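You operate a simulated robot arm through the tools that you are given. There is no shell and no other tool. Be economical: measure what you need, move in short steps, check, and stop when the job is done.

Carry out the task below with a simulated robot arm. There is one attempt and no reset: what you move stays moved.

TASK
Open the slide of the pads box.
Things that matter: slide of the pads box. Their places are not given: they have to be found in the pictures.

It is judged by the outcome, as a careful person would: the job done as asked, and still so three seconds after it is handed in. It fails if anything else is knocked over, pushed out of place, dropped, spilled or broken.

THE ROBOT
A 6-joint arm with a two-finger parallel gripper, fixed in place. Base frame: the origin is at the foot of the arm, x ahead of it, y to its left, z up; the work surface is at about z = 0.806. Lengths are in m, angles in rad, forces in N, time in s.
With the tool pointing down near the work surface it reaches from about 0.26 to 0.68 m from the base axis. Its first joint turns from -1.152 to 1.152 rad. Payload 2.9 kg.
Tool frame: the origin (TCP) lies between the finger pads and is the grasp point; the fingertips stand 0.03 m ahead of it; z points along the fingers, y is the line along which they close. The gripper opens to 0.11 m. The fingers are 0.02 m wide and 0.01 m thick; the gripper's body (0.048 by 0.112 m) begins 0.055 m behind the TCP.
Orientation is that of the tool frame in the base frame, as [roll, pitch, yaw] about the fixed x, y, z axes, in that order (R = Rz(yaw) Ry(pitch) Rx(roll)). With the fingers straight down and closing along the base's y, the tool's x points along the base's -x, its y along +y and its z along -z.

THE INTERFACE
- The arm moves only by the tool apply_moves. Its argument "series" is one flat list of numbers, 6 for each row, row after row: the shift along the tool's x, y, z in mm, then the turn, a rotation vector about the tool's x, y, z in rad. In form: [tx, ty, tz, ax, ay, az, tx, ty, tz, ax, ay, az, ...]. A call has 1 to 10 rows; each row shifts and turns the commanded pose from where the row before left it, along the tool's axes as they then stand. "fingers" is the closure in counts, from 0 (fully open) to 255 (shut), set as the call begins (left out, the last holds). A row lasts 0.2 s, in which the tool goes at most 0.05 m and 0.15 rad; a call with a longer step from one row to the next is refused whole, and so is a gripper value outside its range. A pose out of reach is approached as far as the arm can. The call stops where the force on the tool passes 40 N (or 10 N more than at its start, if that is more) or the arm is blocked; 0.2 s more then pass. The fingers move at their own pace (about 0.108 m/s each) and stop on an object; they squeeze with about 43 N. The grip force told is the motor's: it shows also when the fingers shut on nothing. Time passes only in rows, and 0.2 s behind the last, so rows that do not move let the fingers close. It gives the time, the measured TCP pose, the force on the tool (base axes), the opening and the grip force at its end, in the units of the frame above (readings bear some noise), and new pictures: "pictures" is both (left out), scene, wrist or none.
- Cameras (640 x 400 px; columns grow to the right, rows downward): "scene" is fixed at [0.0715, 0.4282, 1.3898]; the picture's right is [-0.81, -0.59, 0.00], its down [-0.31, 0.42, -0.86] and it looks along [0.51, -0.69, -0.52] (base axes); focal length 337 px, centre (320, 200). "wrist" rides on the gripper at [-0.036, 0, -0.057] in the tool frame; the picture's right is [0.00, -1.00, 0.00], its down [0.97, 0.00, -0.24] and it looks along [0.24, 0.00, 0.97] (tool axes); focal length 218 px, centre (320, 200).
- probe_pixels(camera, pixels): for up to 12 pixels [column, row] of the newest picture of that camera ("zoom" is the newest enlarged one), the place [x, y, z] in the base frame of the surface seen there, good to about 0.002 m. No time passes.
- zoom(camera, box): a new picture of the part [left, top, right, bottom] of that camera's present view, enlarged. No time passes.
- finish_job(): hands the job in; it is judged then, once.

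Work in short steps. Measure before you move; look again where a grasp or a placing could have gone wrong, and mend it. You have 60 turns and 120 pictures in all, the two below and enlarged ones among them. Open the gripper and draw the arm clear of the work before you hand the job in, unless the task says otherwise; then end with one line.

The tools are called after "Call:" as a command line: name --argument value ..., lists and objects as JSON in quotes. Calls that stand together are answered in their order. apply_moves: Moves the arm, as the interface text tells. Its arguments: {"type":"object","properties":{"series":{"type":"array","items":{"type":"number"}},"fingers":{"type":"number"},"pictures":{"type":"string","enum":["both","scene","wrist","none"]}},"required":["series"]} The other tools are called the same way: probe_pixels (camera, pixels) gives the place of the surface under pixels of a picture; zoom (camera, box) takes an enlarged picture of a part of a camera's view; finish_job () hands the job in.

At the start:

```text
time_s: 0.0
ee_pos: [0.5191, -0.0403, 1.0233]
orientation: [3.141, -0.001, 3.141]
wrist_force: [0.4, 0.0, -0.5]
width: 0.1101
gripper_force: 0.0
```

scene: 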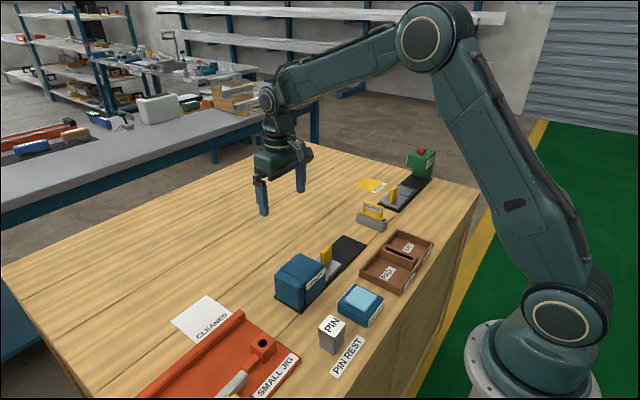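
wrist: 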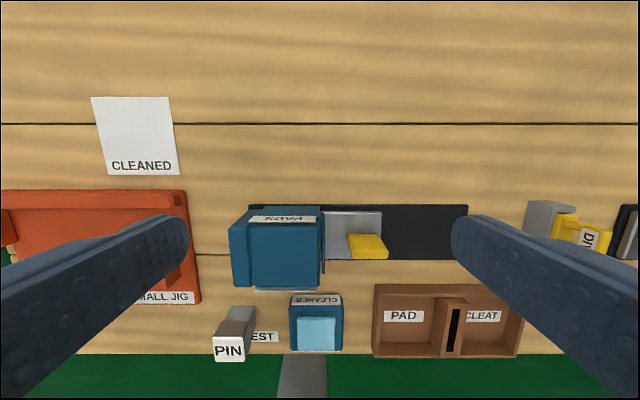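

The pads box is the blue one around (285,250) in the wrist view, with a gray slide and yellow tab at (367,245). I'll zoom in on it.

Call:
zoom --camera "scene" --box '[250, 210, 410, 330]'

Call:
zoom --camera "wrist" --box '[210, 180, 490, 355]'

Call:
probe_pixels --camera "wrist" --pixels '[[367, 252], [350, 240], [385, 240], [352, 254], [386, 255], [340, 225], [375, 220], [420, 230], [463, 230], [280, 250], [315, 250], [330, 270]]'

Call:
probe_pixels --camera "scene" --pixels '[[326, 245], [321, 255], [330, 255], [323, 264], [333, 268], [340, 268], [350, 255], [315, 285], [300, 265], [355, 240], [325, 275], [360, 258]]'

```text
3.33 times, centred on (330, 270) of scene
```

zoom: 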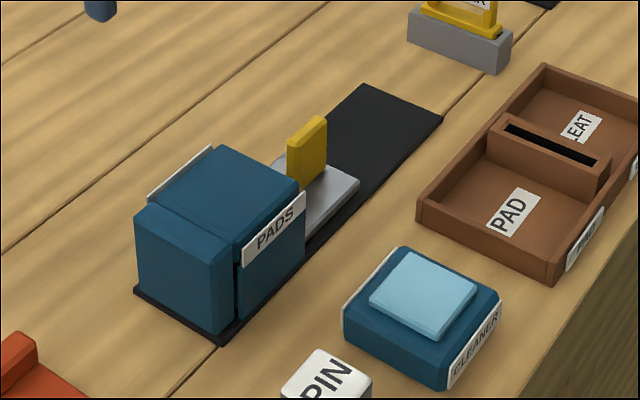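

```text
2.29 times, centred on (350, 268) of wrist
```

zoom: 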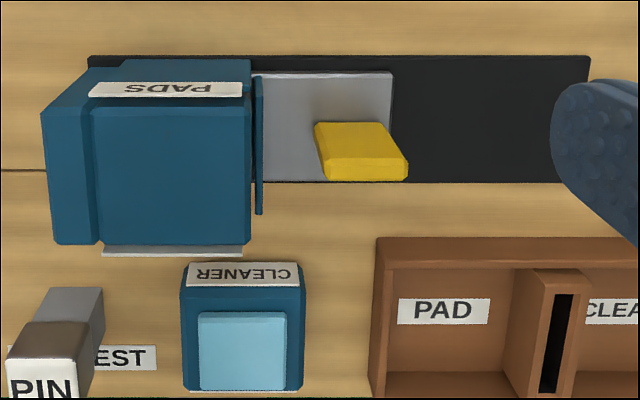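

```text
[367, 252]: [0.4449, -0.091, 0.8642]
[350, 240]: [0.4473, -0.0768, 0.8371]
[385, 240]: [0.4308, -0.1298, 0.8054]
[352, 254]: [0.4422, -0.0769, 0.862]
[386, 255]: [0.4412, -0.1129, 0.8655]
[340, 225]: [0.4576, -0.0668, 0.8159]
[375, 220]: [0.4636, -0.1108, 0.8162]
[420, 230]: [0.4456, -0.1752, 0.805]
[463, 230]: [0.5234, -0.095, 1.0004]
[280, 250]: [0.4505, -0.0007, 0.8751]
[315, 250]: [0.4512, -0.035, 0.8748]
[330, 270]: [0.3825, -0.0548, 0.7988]
```

```text
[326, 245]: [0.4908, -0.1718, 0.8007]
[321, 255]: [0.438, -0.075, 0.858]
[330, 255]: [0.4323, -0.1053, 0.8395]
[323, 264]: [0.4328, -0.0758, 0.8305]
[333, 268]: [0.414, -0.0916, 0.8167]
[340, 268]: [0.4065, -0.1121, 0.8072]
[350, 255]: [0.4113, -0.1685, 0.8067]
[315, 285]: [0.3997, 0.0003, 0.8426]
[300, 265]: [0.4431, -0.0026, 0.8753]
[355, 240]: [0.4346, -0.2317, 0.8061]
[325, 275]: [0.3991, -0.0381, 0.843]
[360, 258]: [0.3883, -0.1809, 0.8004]
```

The tab is a thin upright plate, long along y and thin along x, on a slide plate at z≈0.816. The rail runs toward -y. I'll measure the tab edges and the rail end.

Call:
probe_pixels --camera "zoom" --pixels '[[320, 130], [345, 150], [390, 165], [402, 172], [330, 160], [400, 165], [360, 127], [360, 177], [258, 150], [385, 90], [450, 90], [550, 75]]'

Call:
probe_pixels --camera "scene" --pixels '[[342, 237], [358, 244], [347, 242], [328, 241], [331, 241], [331, 247], [330, 243], [337, 258], [338, 260]]'

```text
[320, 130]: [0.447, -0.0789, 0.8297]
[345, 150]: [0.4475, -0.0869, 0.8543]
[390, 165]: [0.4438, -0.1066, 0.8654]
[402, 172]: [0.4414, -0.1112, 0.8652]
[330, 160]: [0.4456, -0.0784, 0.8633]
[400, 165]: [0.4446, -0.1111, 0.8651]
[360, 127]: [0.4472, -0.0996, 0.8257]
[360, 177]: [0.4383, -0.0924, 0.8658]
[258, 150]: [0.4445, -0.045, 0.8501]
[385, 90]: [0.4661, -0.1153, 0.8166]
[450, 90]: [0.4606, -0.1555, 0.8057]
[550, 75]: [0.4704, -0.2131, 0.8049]
```

```text
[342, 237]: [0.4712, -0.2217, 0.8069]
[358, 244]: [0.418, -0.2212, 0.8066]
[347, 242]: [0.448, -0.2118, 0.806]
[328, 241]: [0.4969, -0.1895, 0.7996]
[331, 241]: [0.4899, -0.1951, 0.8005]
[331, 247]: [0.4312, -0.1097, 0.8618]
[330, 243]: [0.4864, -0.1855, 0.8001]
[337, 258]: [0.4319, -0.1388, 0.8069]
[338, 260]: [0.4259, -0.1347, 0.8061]
```

Tab: x 0.431–0.447, y −0.077 to −0.113, top at z 0.865. I'll turn the gripper 90° so it closes along x.

Call:
apply_moves --series '[0, 0, 0, 0, 0, 0.15, 0, 0, 0, 0, 0, 0.15, 0, 0, 0, 0, 0, 0.15, 0, 0, 0, 0, 0, 0.15, 0, 0, 0, 0, 0, 0.15, 0, 0, 0, 0, 0, 0.15, 0, 0, 0, 0, 0, 0.15, 0, 0, 0, 0, 0, 0.15, 0, 0, 0, 0, 0, 0.15, 0, 0, 0, 0, 0, 0.15]' --fingers 0 --pictures "none"

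```text
time_s: 2.2
ee_pos: [0.5175, -0.0405, 1.0243]
orientation: [-3.141, 0.001, 1.638]
wrist_force: [-0.5, -0.2, -0.1]
width: 0.1098
gripper_force: 0.1
```

Finishing the turn, then moving above the tab at z≈0.93.

Call:
apply_moves --series '[0, 0, 0, 0, 0, 0.071, -28, -40, 0, 0, 0, 0, -28.5, -39.5, 0, 0, 0, 0, 0, 0, 45, 0, 0, 0, 0, 0, 45, 0, 0, 0, 0, 0, 0, 0, 0, 0]'

```text
time_s: 3.6
ee_pos: [0.4386, -0.0978, 0.9366]
orientation: [3.141, 0.0, 1.571]
wrist_force: [0.1, -0.4, 0.4]
width: 0.1102
gripper_force: 0.1
```

scene: 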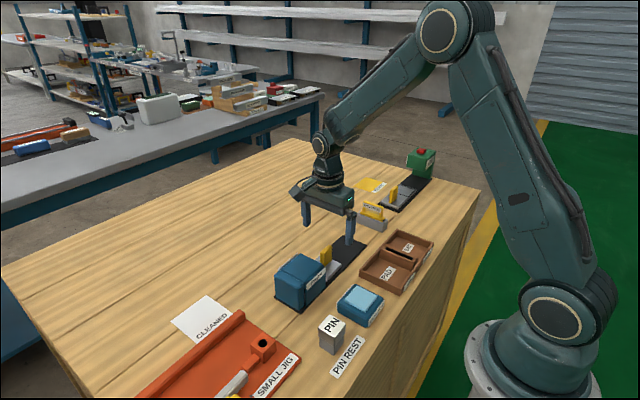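
wrist: 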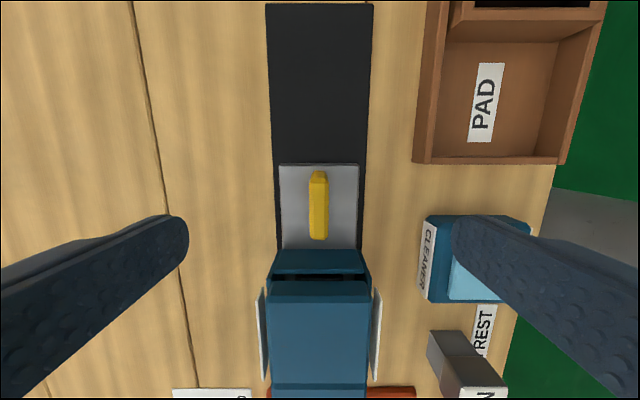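

Aligned with the tab. The cleaner and tray are close to an open finger, so I'll narrow the gripper to about 50 mm first and then descend.

Call:
apply_moves --series '[0, 0, 0, 0, 0, 0, 0, 0, 0, 0, 0, 0, 0, 0, 0, 0, 0, 0, 0, 0, 25, 0, 0, 0, 0, 0, 25, 0, 0, 0, 0, 0, 20, 0, 0, 0, 0, 0, 9, 0, 0, 0]' --fingers 140

```text
time_s: 5.2
ee_pos: [0.4378, -0.0981, 0.8547]
orientation: [-3.141, 0.0, 1.572]
wrist_force: [0.3, -1.0, -0.1]
width: 0.0495
gripper_force: 0.0
```

scene: 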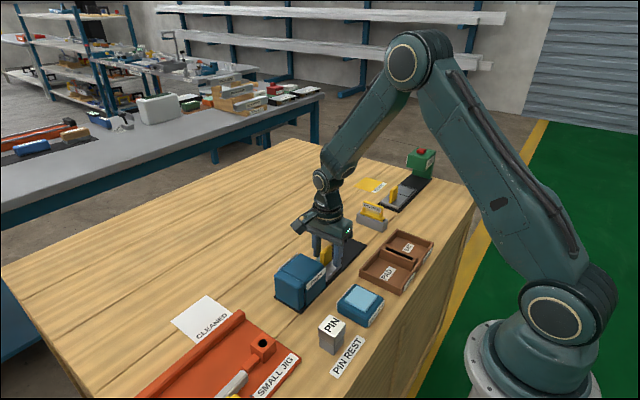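
wrist: 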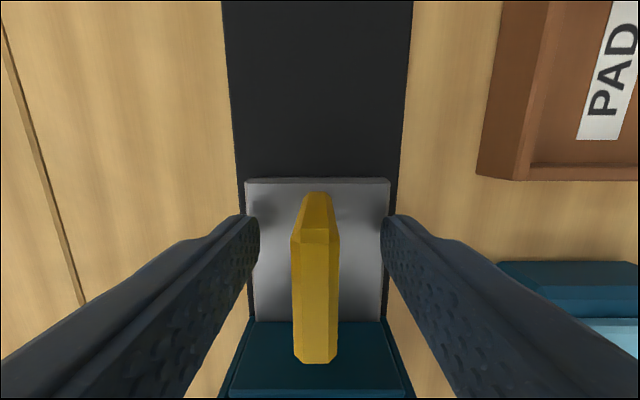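

The tab is between the fingers, so I'll close on it.

Call:
apply_moves --series '[0, 0, 0, 0, 0, 0, 0, 0, 0, 0, 0, 0, 0, 0, 0, 0, 0, 0]' --fingers 255 --pictures "wrist"

```text
time_s: 6.0
ee_pos: [0.4399, -0.0978, 0.855]
orientation: [3.14, 0.0, 1.573]
wrist_force: [13.6, -0.6, -7.6]
width: 0.0117
gripper_force: 44.6
```

wrist: 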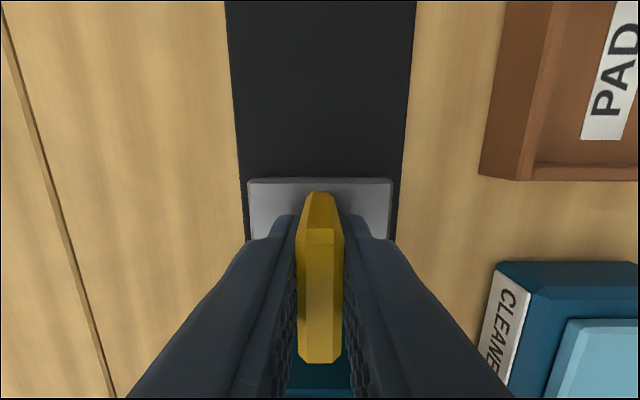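

It grips at 11.7 mm with a side force of 13.6 N in x. I'll shift 2 mm in +x to relax that, then pull toward −y gently.

Call:
apply_moves --series '[0, 2, 0, 0, 0, 0, -5, 0, 0, 0, 0, 0, -5, 0, 0, 0, 0, 0, -5, 0, 0, 0, 0, 0, -5, 0, 0, 0, 0, 0]'

```text
time_s: 7.2
ee_pos: [0.4386, -0.1171, 0.855]
orientation: [3.14, -0.001, 1.57]
wrist_force: [-12.7, 1.2, 26.4]
width: 0.0118
gripper_force: 45.4
```

scene: 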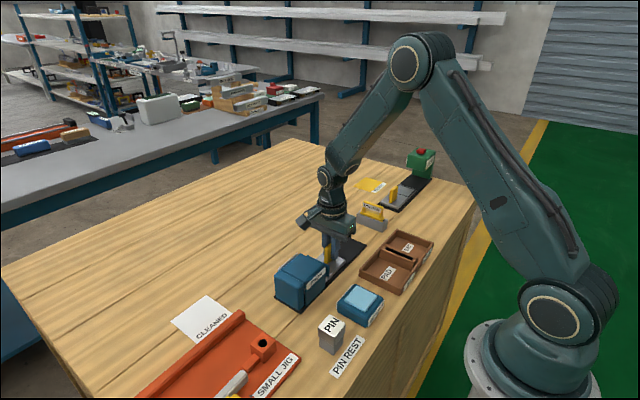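
wrist: 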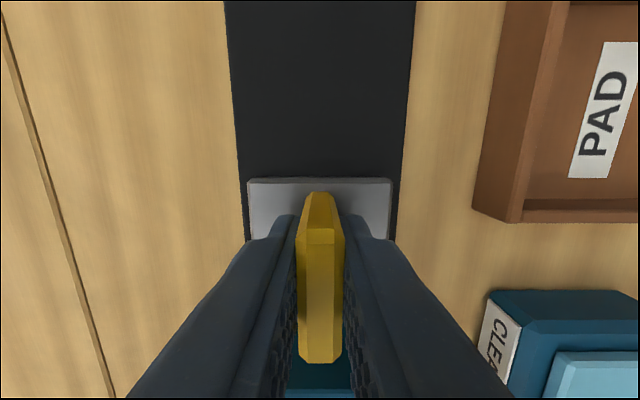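

The slide follows and nothing has slipped. The vertical load is 26 N, so I'll ease 1 mm up and 1 mm in −x and keep pulling.

Call:
apply_moves --series '[0, -1, -1, 0, 0, 0, -5, 0, 0, 0, 0, 0, -5, 0, 0, 0, 0, 0, -5, 0, 0, 0, 0, 0, -5, 0, 0, 0, 0, 0, -5, 0, 0, 0, 0, 0]'

```text
time_s: 8.6
ee_pos: [0.4407, -0.1421, 0.8563]
orientation: [3.14, 0.0, 1.57]
wrist_force: [1.2, 2.3, 5.9]
width: 0.0118
gripper_force: 45.0
```

scene: 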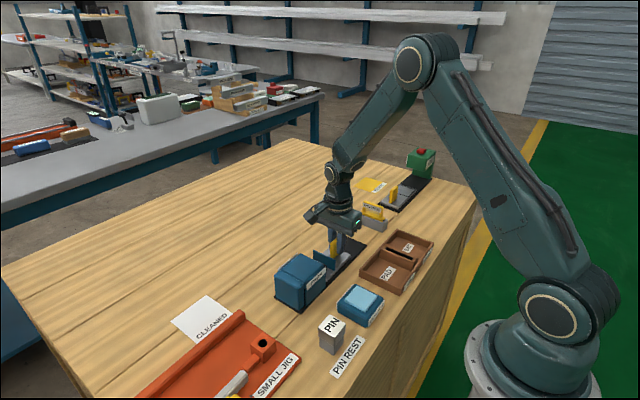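
wrist: 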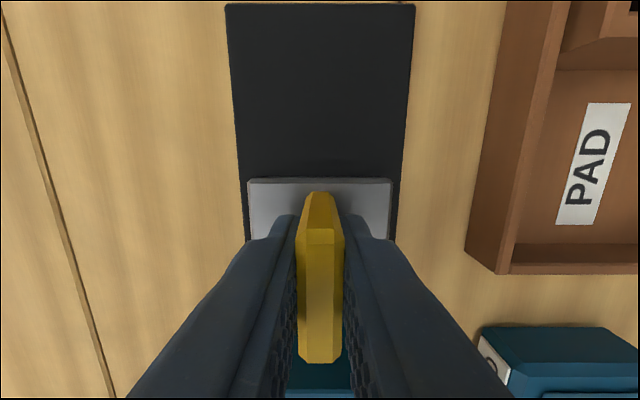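

It's sliding freely, with a blue panel showing behind the tab. I'll keep pulling.

Call:
apply_moves --series '[-5, 0, 0, 0, 0, 0, -5, 0, 0, 0, 0, 0, -5, 0, 0, 0, 0, 0, -5, 0, 0, 0, 0, 0, -5, 0, 0, 0, 0, 0, -5, 0, 0, 0, 0, 0]'

Call:
zoom --camera "scene" --box '[250, 180, 410, 310]'

```text
time_s: 10.0
ee_pos: [0.4402, -0.1722, 0.8547]
orientation: [3.14, -0.001, 1.569]
wrist_force: [1.0, 1.9, 0.7]
width: 0.0117
gripper_force: 45.1
```

scene: 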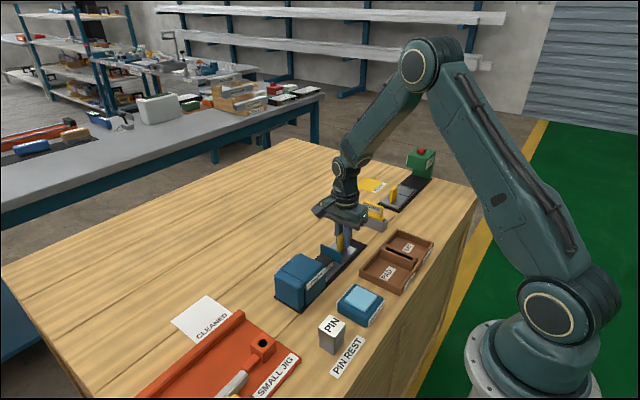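
wrist: 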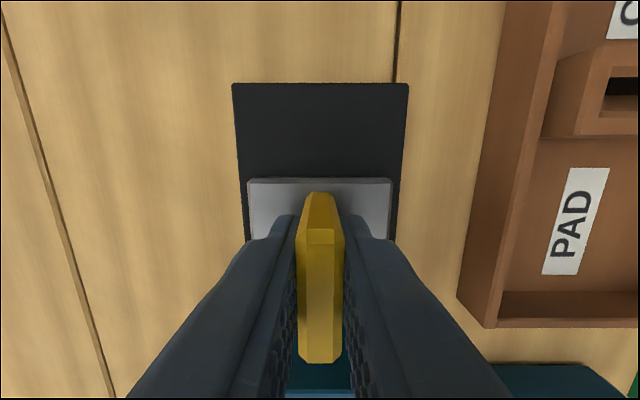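

```text
3.08 times, centred on (330, 245) of scene
```

zoom: 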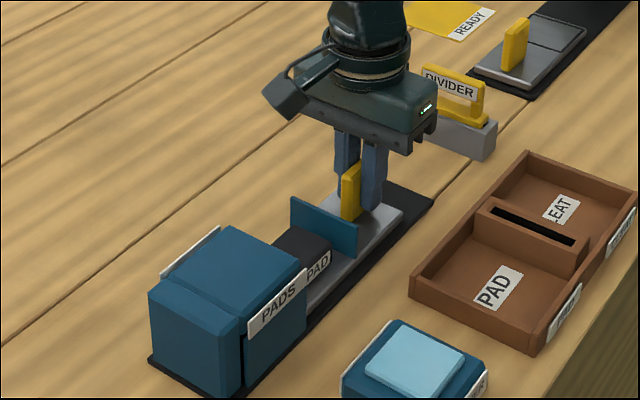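

The pad is coming out on the slide. The divider is ahead of the gripper, so I'll measure it before pulling further.

Call:
probe_pixels --camera "scene" --pixels '[[389, 203], [404, 209], [390, 215], [400, 220], [385, 224], [406, 228], [374, 240], [386, 245]]'

Call:
probe_pixels --camera "wrist" --pixels '[[320, 85], [320, 180], [320, 130]]'

Call:
zoom --camera "scene" --box '[340, 180, 420, 240]'

```text
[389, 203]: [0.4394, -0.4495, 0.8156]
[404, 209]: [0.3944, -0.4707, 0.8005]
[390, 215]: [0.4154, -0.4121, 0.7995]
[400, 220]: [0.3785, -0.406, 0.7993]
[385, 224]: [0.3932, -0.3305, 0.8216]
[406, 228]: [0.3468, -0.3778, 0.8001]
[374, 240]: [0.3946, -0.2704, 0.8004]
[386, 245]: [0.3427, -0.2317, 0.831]
```

```text
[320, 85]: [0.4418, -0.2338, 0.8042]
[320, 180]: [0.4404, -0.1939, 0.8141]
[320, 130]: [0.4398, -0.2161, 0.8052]
```

```text
6.67 times, centred on (380, 210) of scene
```

zoom: 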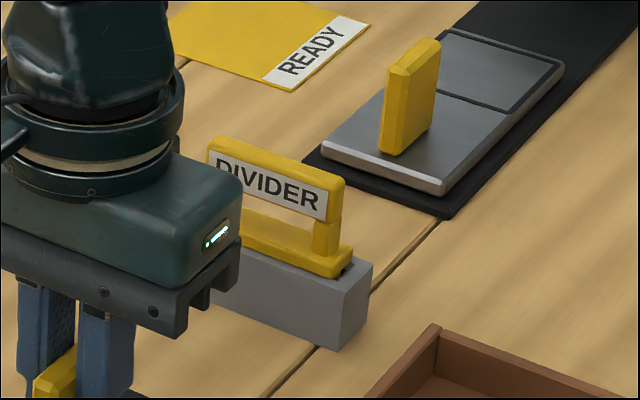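

Call:
probe_pixels --camera "zoom" --pixels '[[290, 300], [300, 200], [335, 190], [280, 235], [330, 320], [250, 155]]'

```text
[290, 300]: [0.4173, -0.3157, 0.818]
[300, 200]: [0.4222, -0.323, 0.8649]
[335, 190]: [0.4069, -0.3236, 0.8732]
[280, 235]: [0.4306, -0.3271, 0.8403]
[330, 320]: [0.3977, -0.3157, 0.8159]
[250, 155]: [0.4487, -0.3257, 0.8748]
```

The divider is at y −0.316 and its top (0.875) is below the gripper body, so there is room. I'll pull on to the slide's stop, with the force limit as guard.

Call:
apply_moves --series '[-5, 0, 0, 0, 0, 0, -5, 0, 0, 0, 0, 0, -5, 0, 0, 0, 0, 0, -5, 0, 0, 0, 0, 0, -4, 0, 0, 0, 0, 0]'

Call:
zoom --camera "scene" --box '[250, 180, 410, 310]'

```text
time_s: 11.2
ee_pos: [0.4396, -0.1955, 0.8547]
orientation: [3.141, 0.0, 1.573]
wrist_force: [-0.2, 0.1, 7.6]
width: 0.0116
gripper_force: 45.3
```

scene: 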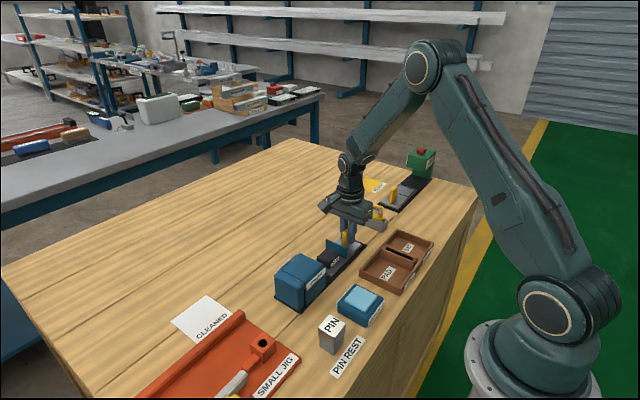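
wrist: 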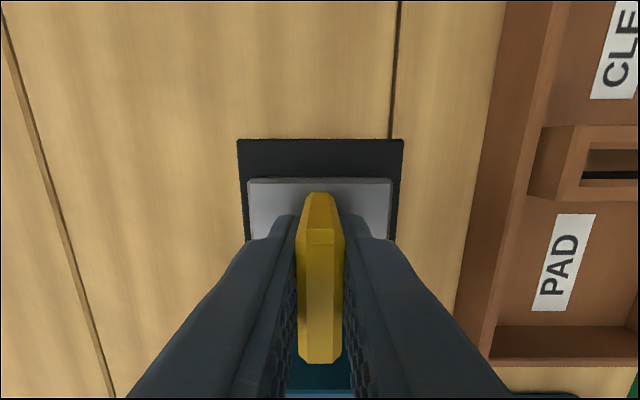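

```text
3.08 times, centred on (330, 245) of scene
```

zoom: 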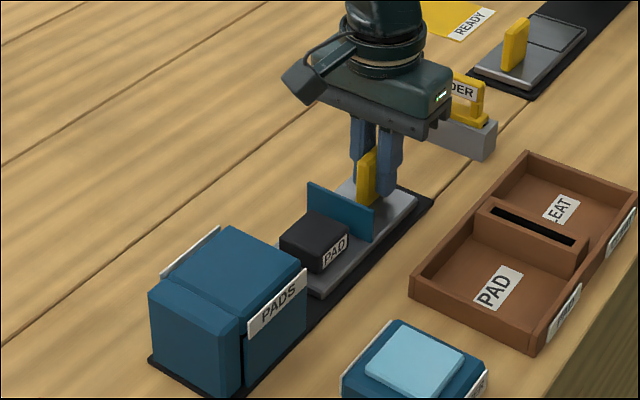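

The pad is fully out. I'll take small steps to look for the end stop, going no further than the rail end.

Call:
apply_moves --series '[-2, 0, 0, 0, 0, 0, -2, 0, 0, 0, 0, 0, -2, 0, 0, 0, 0, 0, -2, 0, 0, 0, 0, 0, -2, 0, 0, 0, 0, 0]'

```text
time_s: 12.4
ee_pos: [0.4405, -0.2057, 0.8544]
orientation: [3.14, -0.001, 1.571]
wrist_force: [2.7, 1.1, 4.0]
width: 0.0118
gripper_force: 44.8
```

scene: 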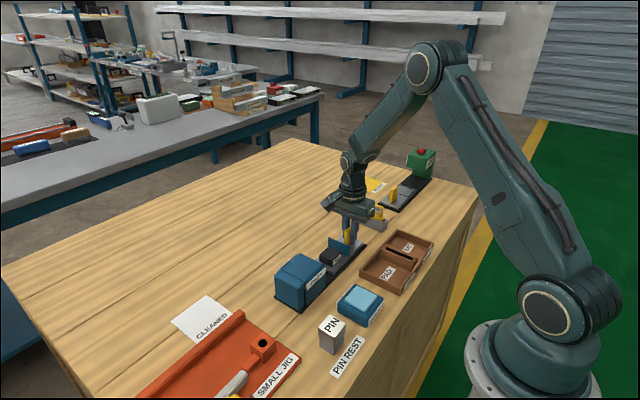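
wrist: 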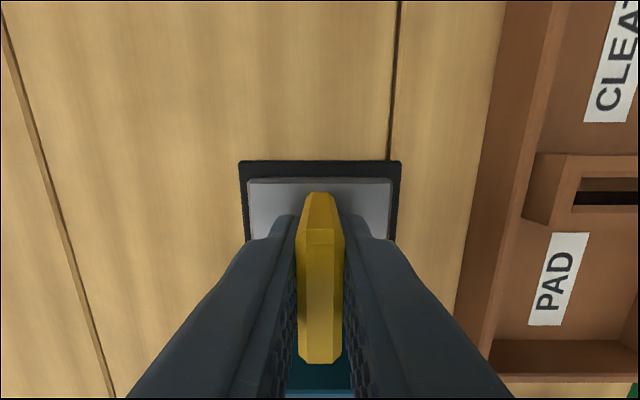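

Call:
apply_moves --series '[-2, 0, 0, 0, 0, 0, -2, 0, 0, 0, 0, 0, -1.5, 0, 0, 0, 0, 0, -1.5, 0, 0, 0, 0, 0]'

Call:
zoom --camera "scene" --box '[250, 180, 410, 310]'

```text
time_s: 13.4
ee_pos: [0.4395, -0.2074, 0.8549]
orientation: [-3.139, -0.006, 1.578]
wrist_force: [-1.4, 33.0, 7.7]
width: 0.0116
gripper_force: 45.4
```

scene: 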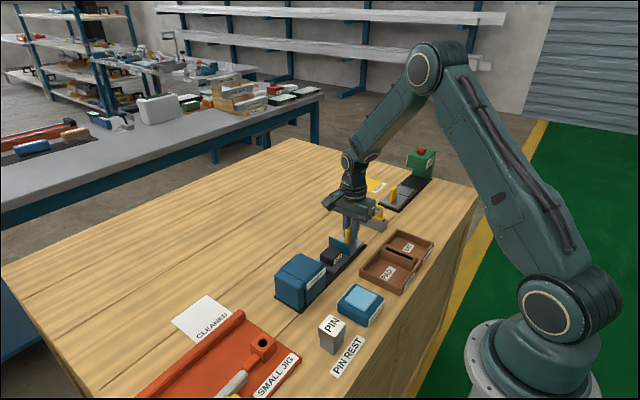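
wrist: 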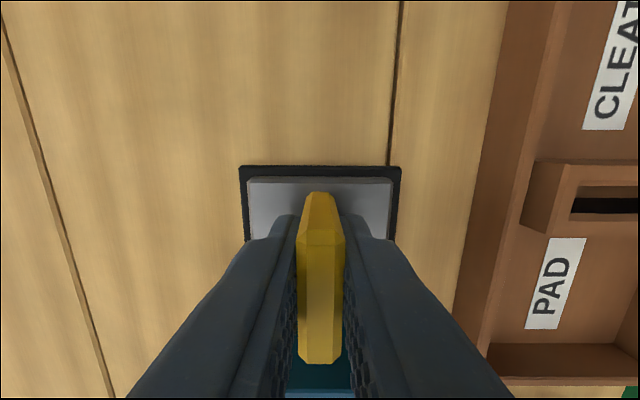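

```text
3.08 times, centred on (330, 245) of scene
```

zoom: 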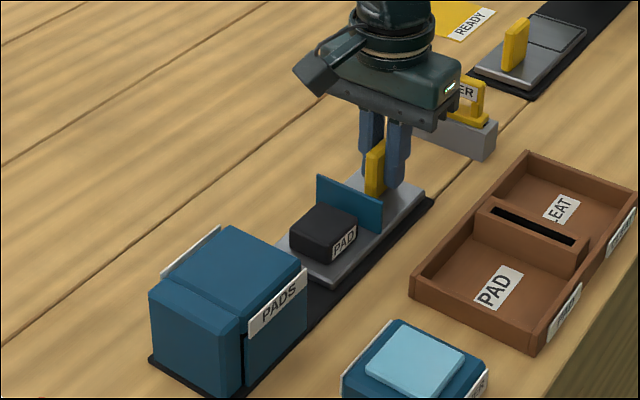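

The end stop is reached (33 N in y at y=−0.2074). I'll relax the pull by 5 mm, open partly because the tray is close, then lift away.

Call:
apply_moves --series '[5, 0, 0, 0, 0, 0, 0, 0, 0, 0, 0, 0]' --pictures "none"

Call:
apply_moves --series '[0, 0, 0, 0, 0, 0, 0, 0, 0, 0, 0, 0, 0, 0, 0, 0, 0, 0]' --fingers 170 --pictures "wrist"

```text
time_s: 14.0
ee_pos: [0.4393, -0.2088, 0.8567]
orientation: [-3.142, 0.0, 1.569]
wrist_force: [-3.1, 6.5, 1.5]
width: 0.0119
gripper_force: 45.0
```

```text
time_s: 14.8
ee_pos: [0.4403, -0.2076, 0.855]
orientation: [3.141, 0.001, 1.57]
wrist_force: [-0.1, 0.2, 0.9]
width: 0.0365
gripper_force: 0.0
```

wrist: 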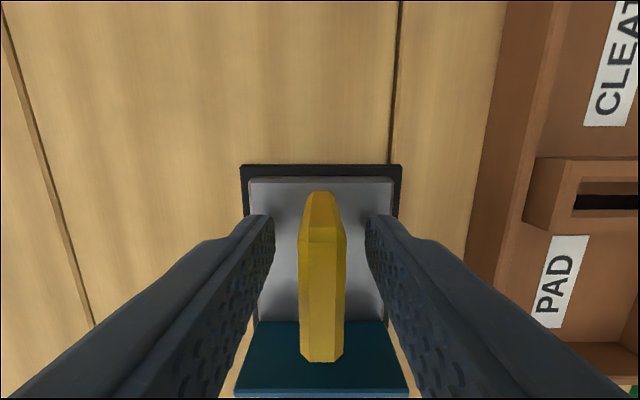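

Released cleanly. I'll lift straight up and then open fully.

Call:
apply_moves --series '[0, 0, -20, 0, 0, 0, 0, 0, -25, 0, 0, 0, 0, 0, -40, 0, 0, 0, 0, 0, -40, 0, 0, 0, 0, 0, -30, 0, 0, 0]' --pictures "none"

Call:
apply_moves --series '[0, 0, 0, 0, 0, 0, 0, 0, 0, 0, 0, 0, 0, 0, 0, 0, 0, 0]' --fingers 0

Call:
zoom --camera "scene" --box '[250, 180, 450, 330]'

```text
time_s: 16.0
ee_pos: [0.4419, -0.2068, 1.0102]
orientation: [-3.141, 0.001, 1.572]
wrist_force: [0.0, -0.9, -0.7]
width: 0.0367
gripper_force: 0.1
```

```text
time_s: 16.8
ee_pos: [0.4417, -0.2081, 1.0103]
orientation: [3.141, 0.0, 1.571]
wrist_force: [1.3, -0.5, -0.3]
width: 0.11
gripper_force: 0.1
```

scene: 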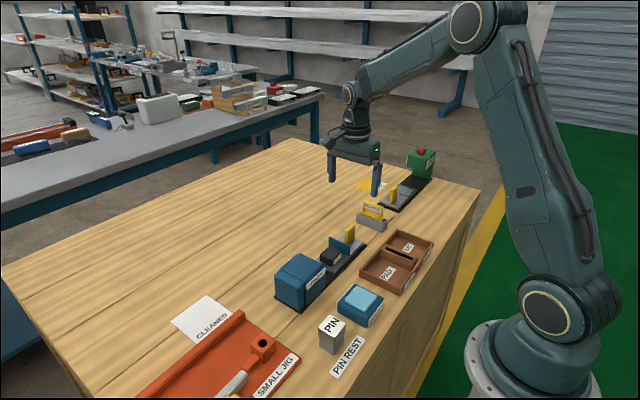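
wrist: 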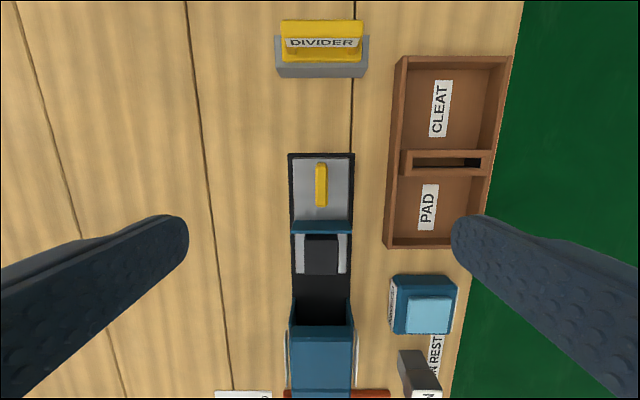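

```text
2.67 times, centred on (350, 255) of scene
```

zoom: 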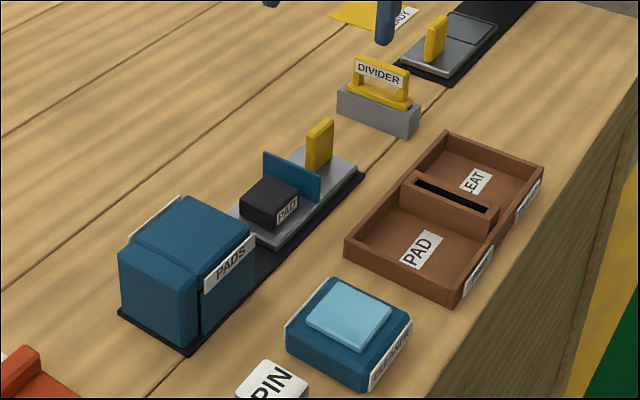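

The slide is fully open and stays there, and nothing else has moved.

Call:
finish_job

```text
The job is handed in.
```

The slide of the pads box is open: I pulled it out to its end stop, with the pad exposed, then opened the gripper and lifted the arm clear without disturbing anything else.
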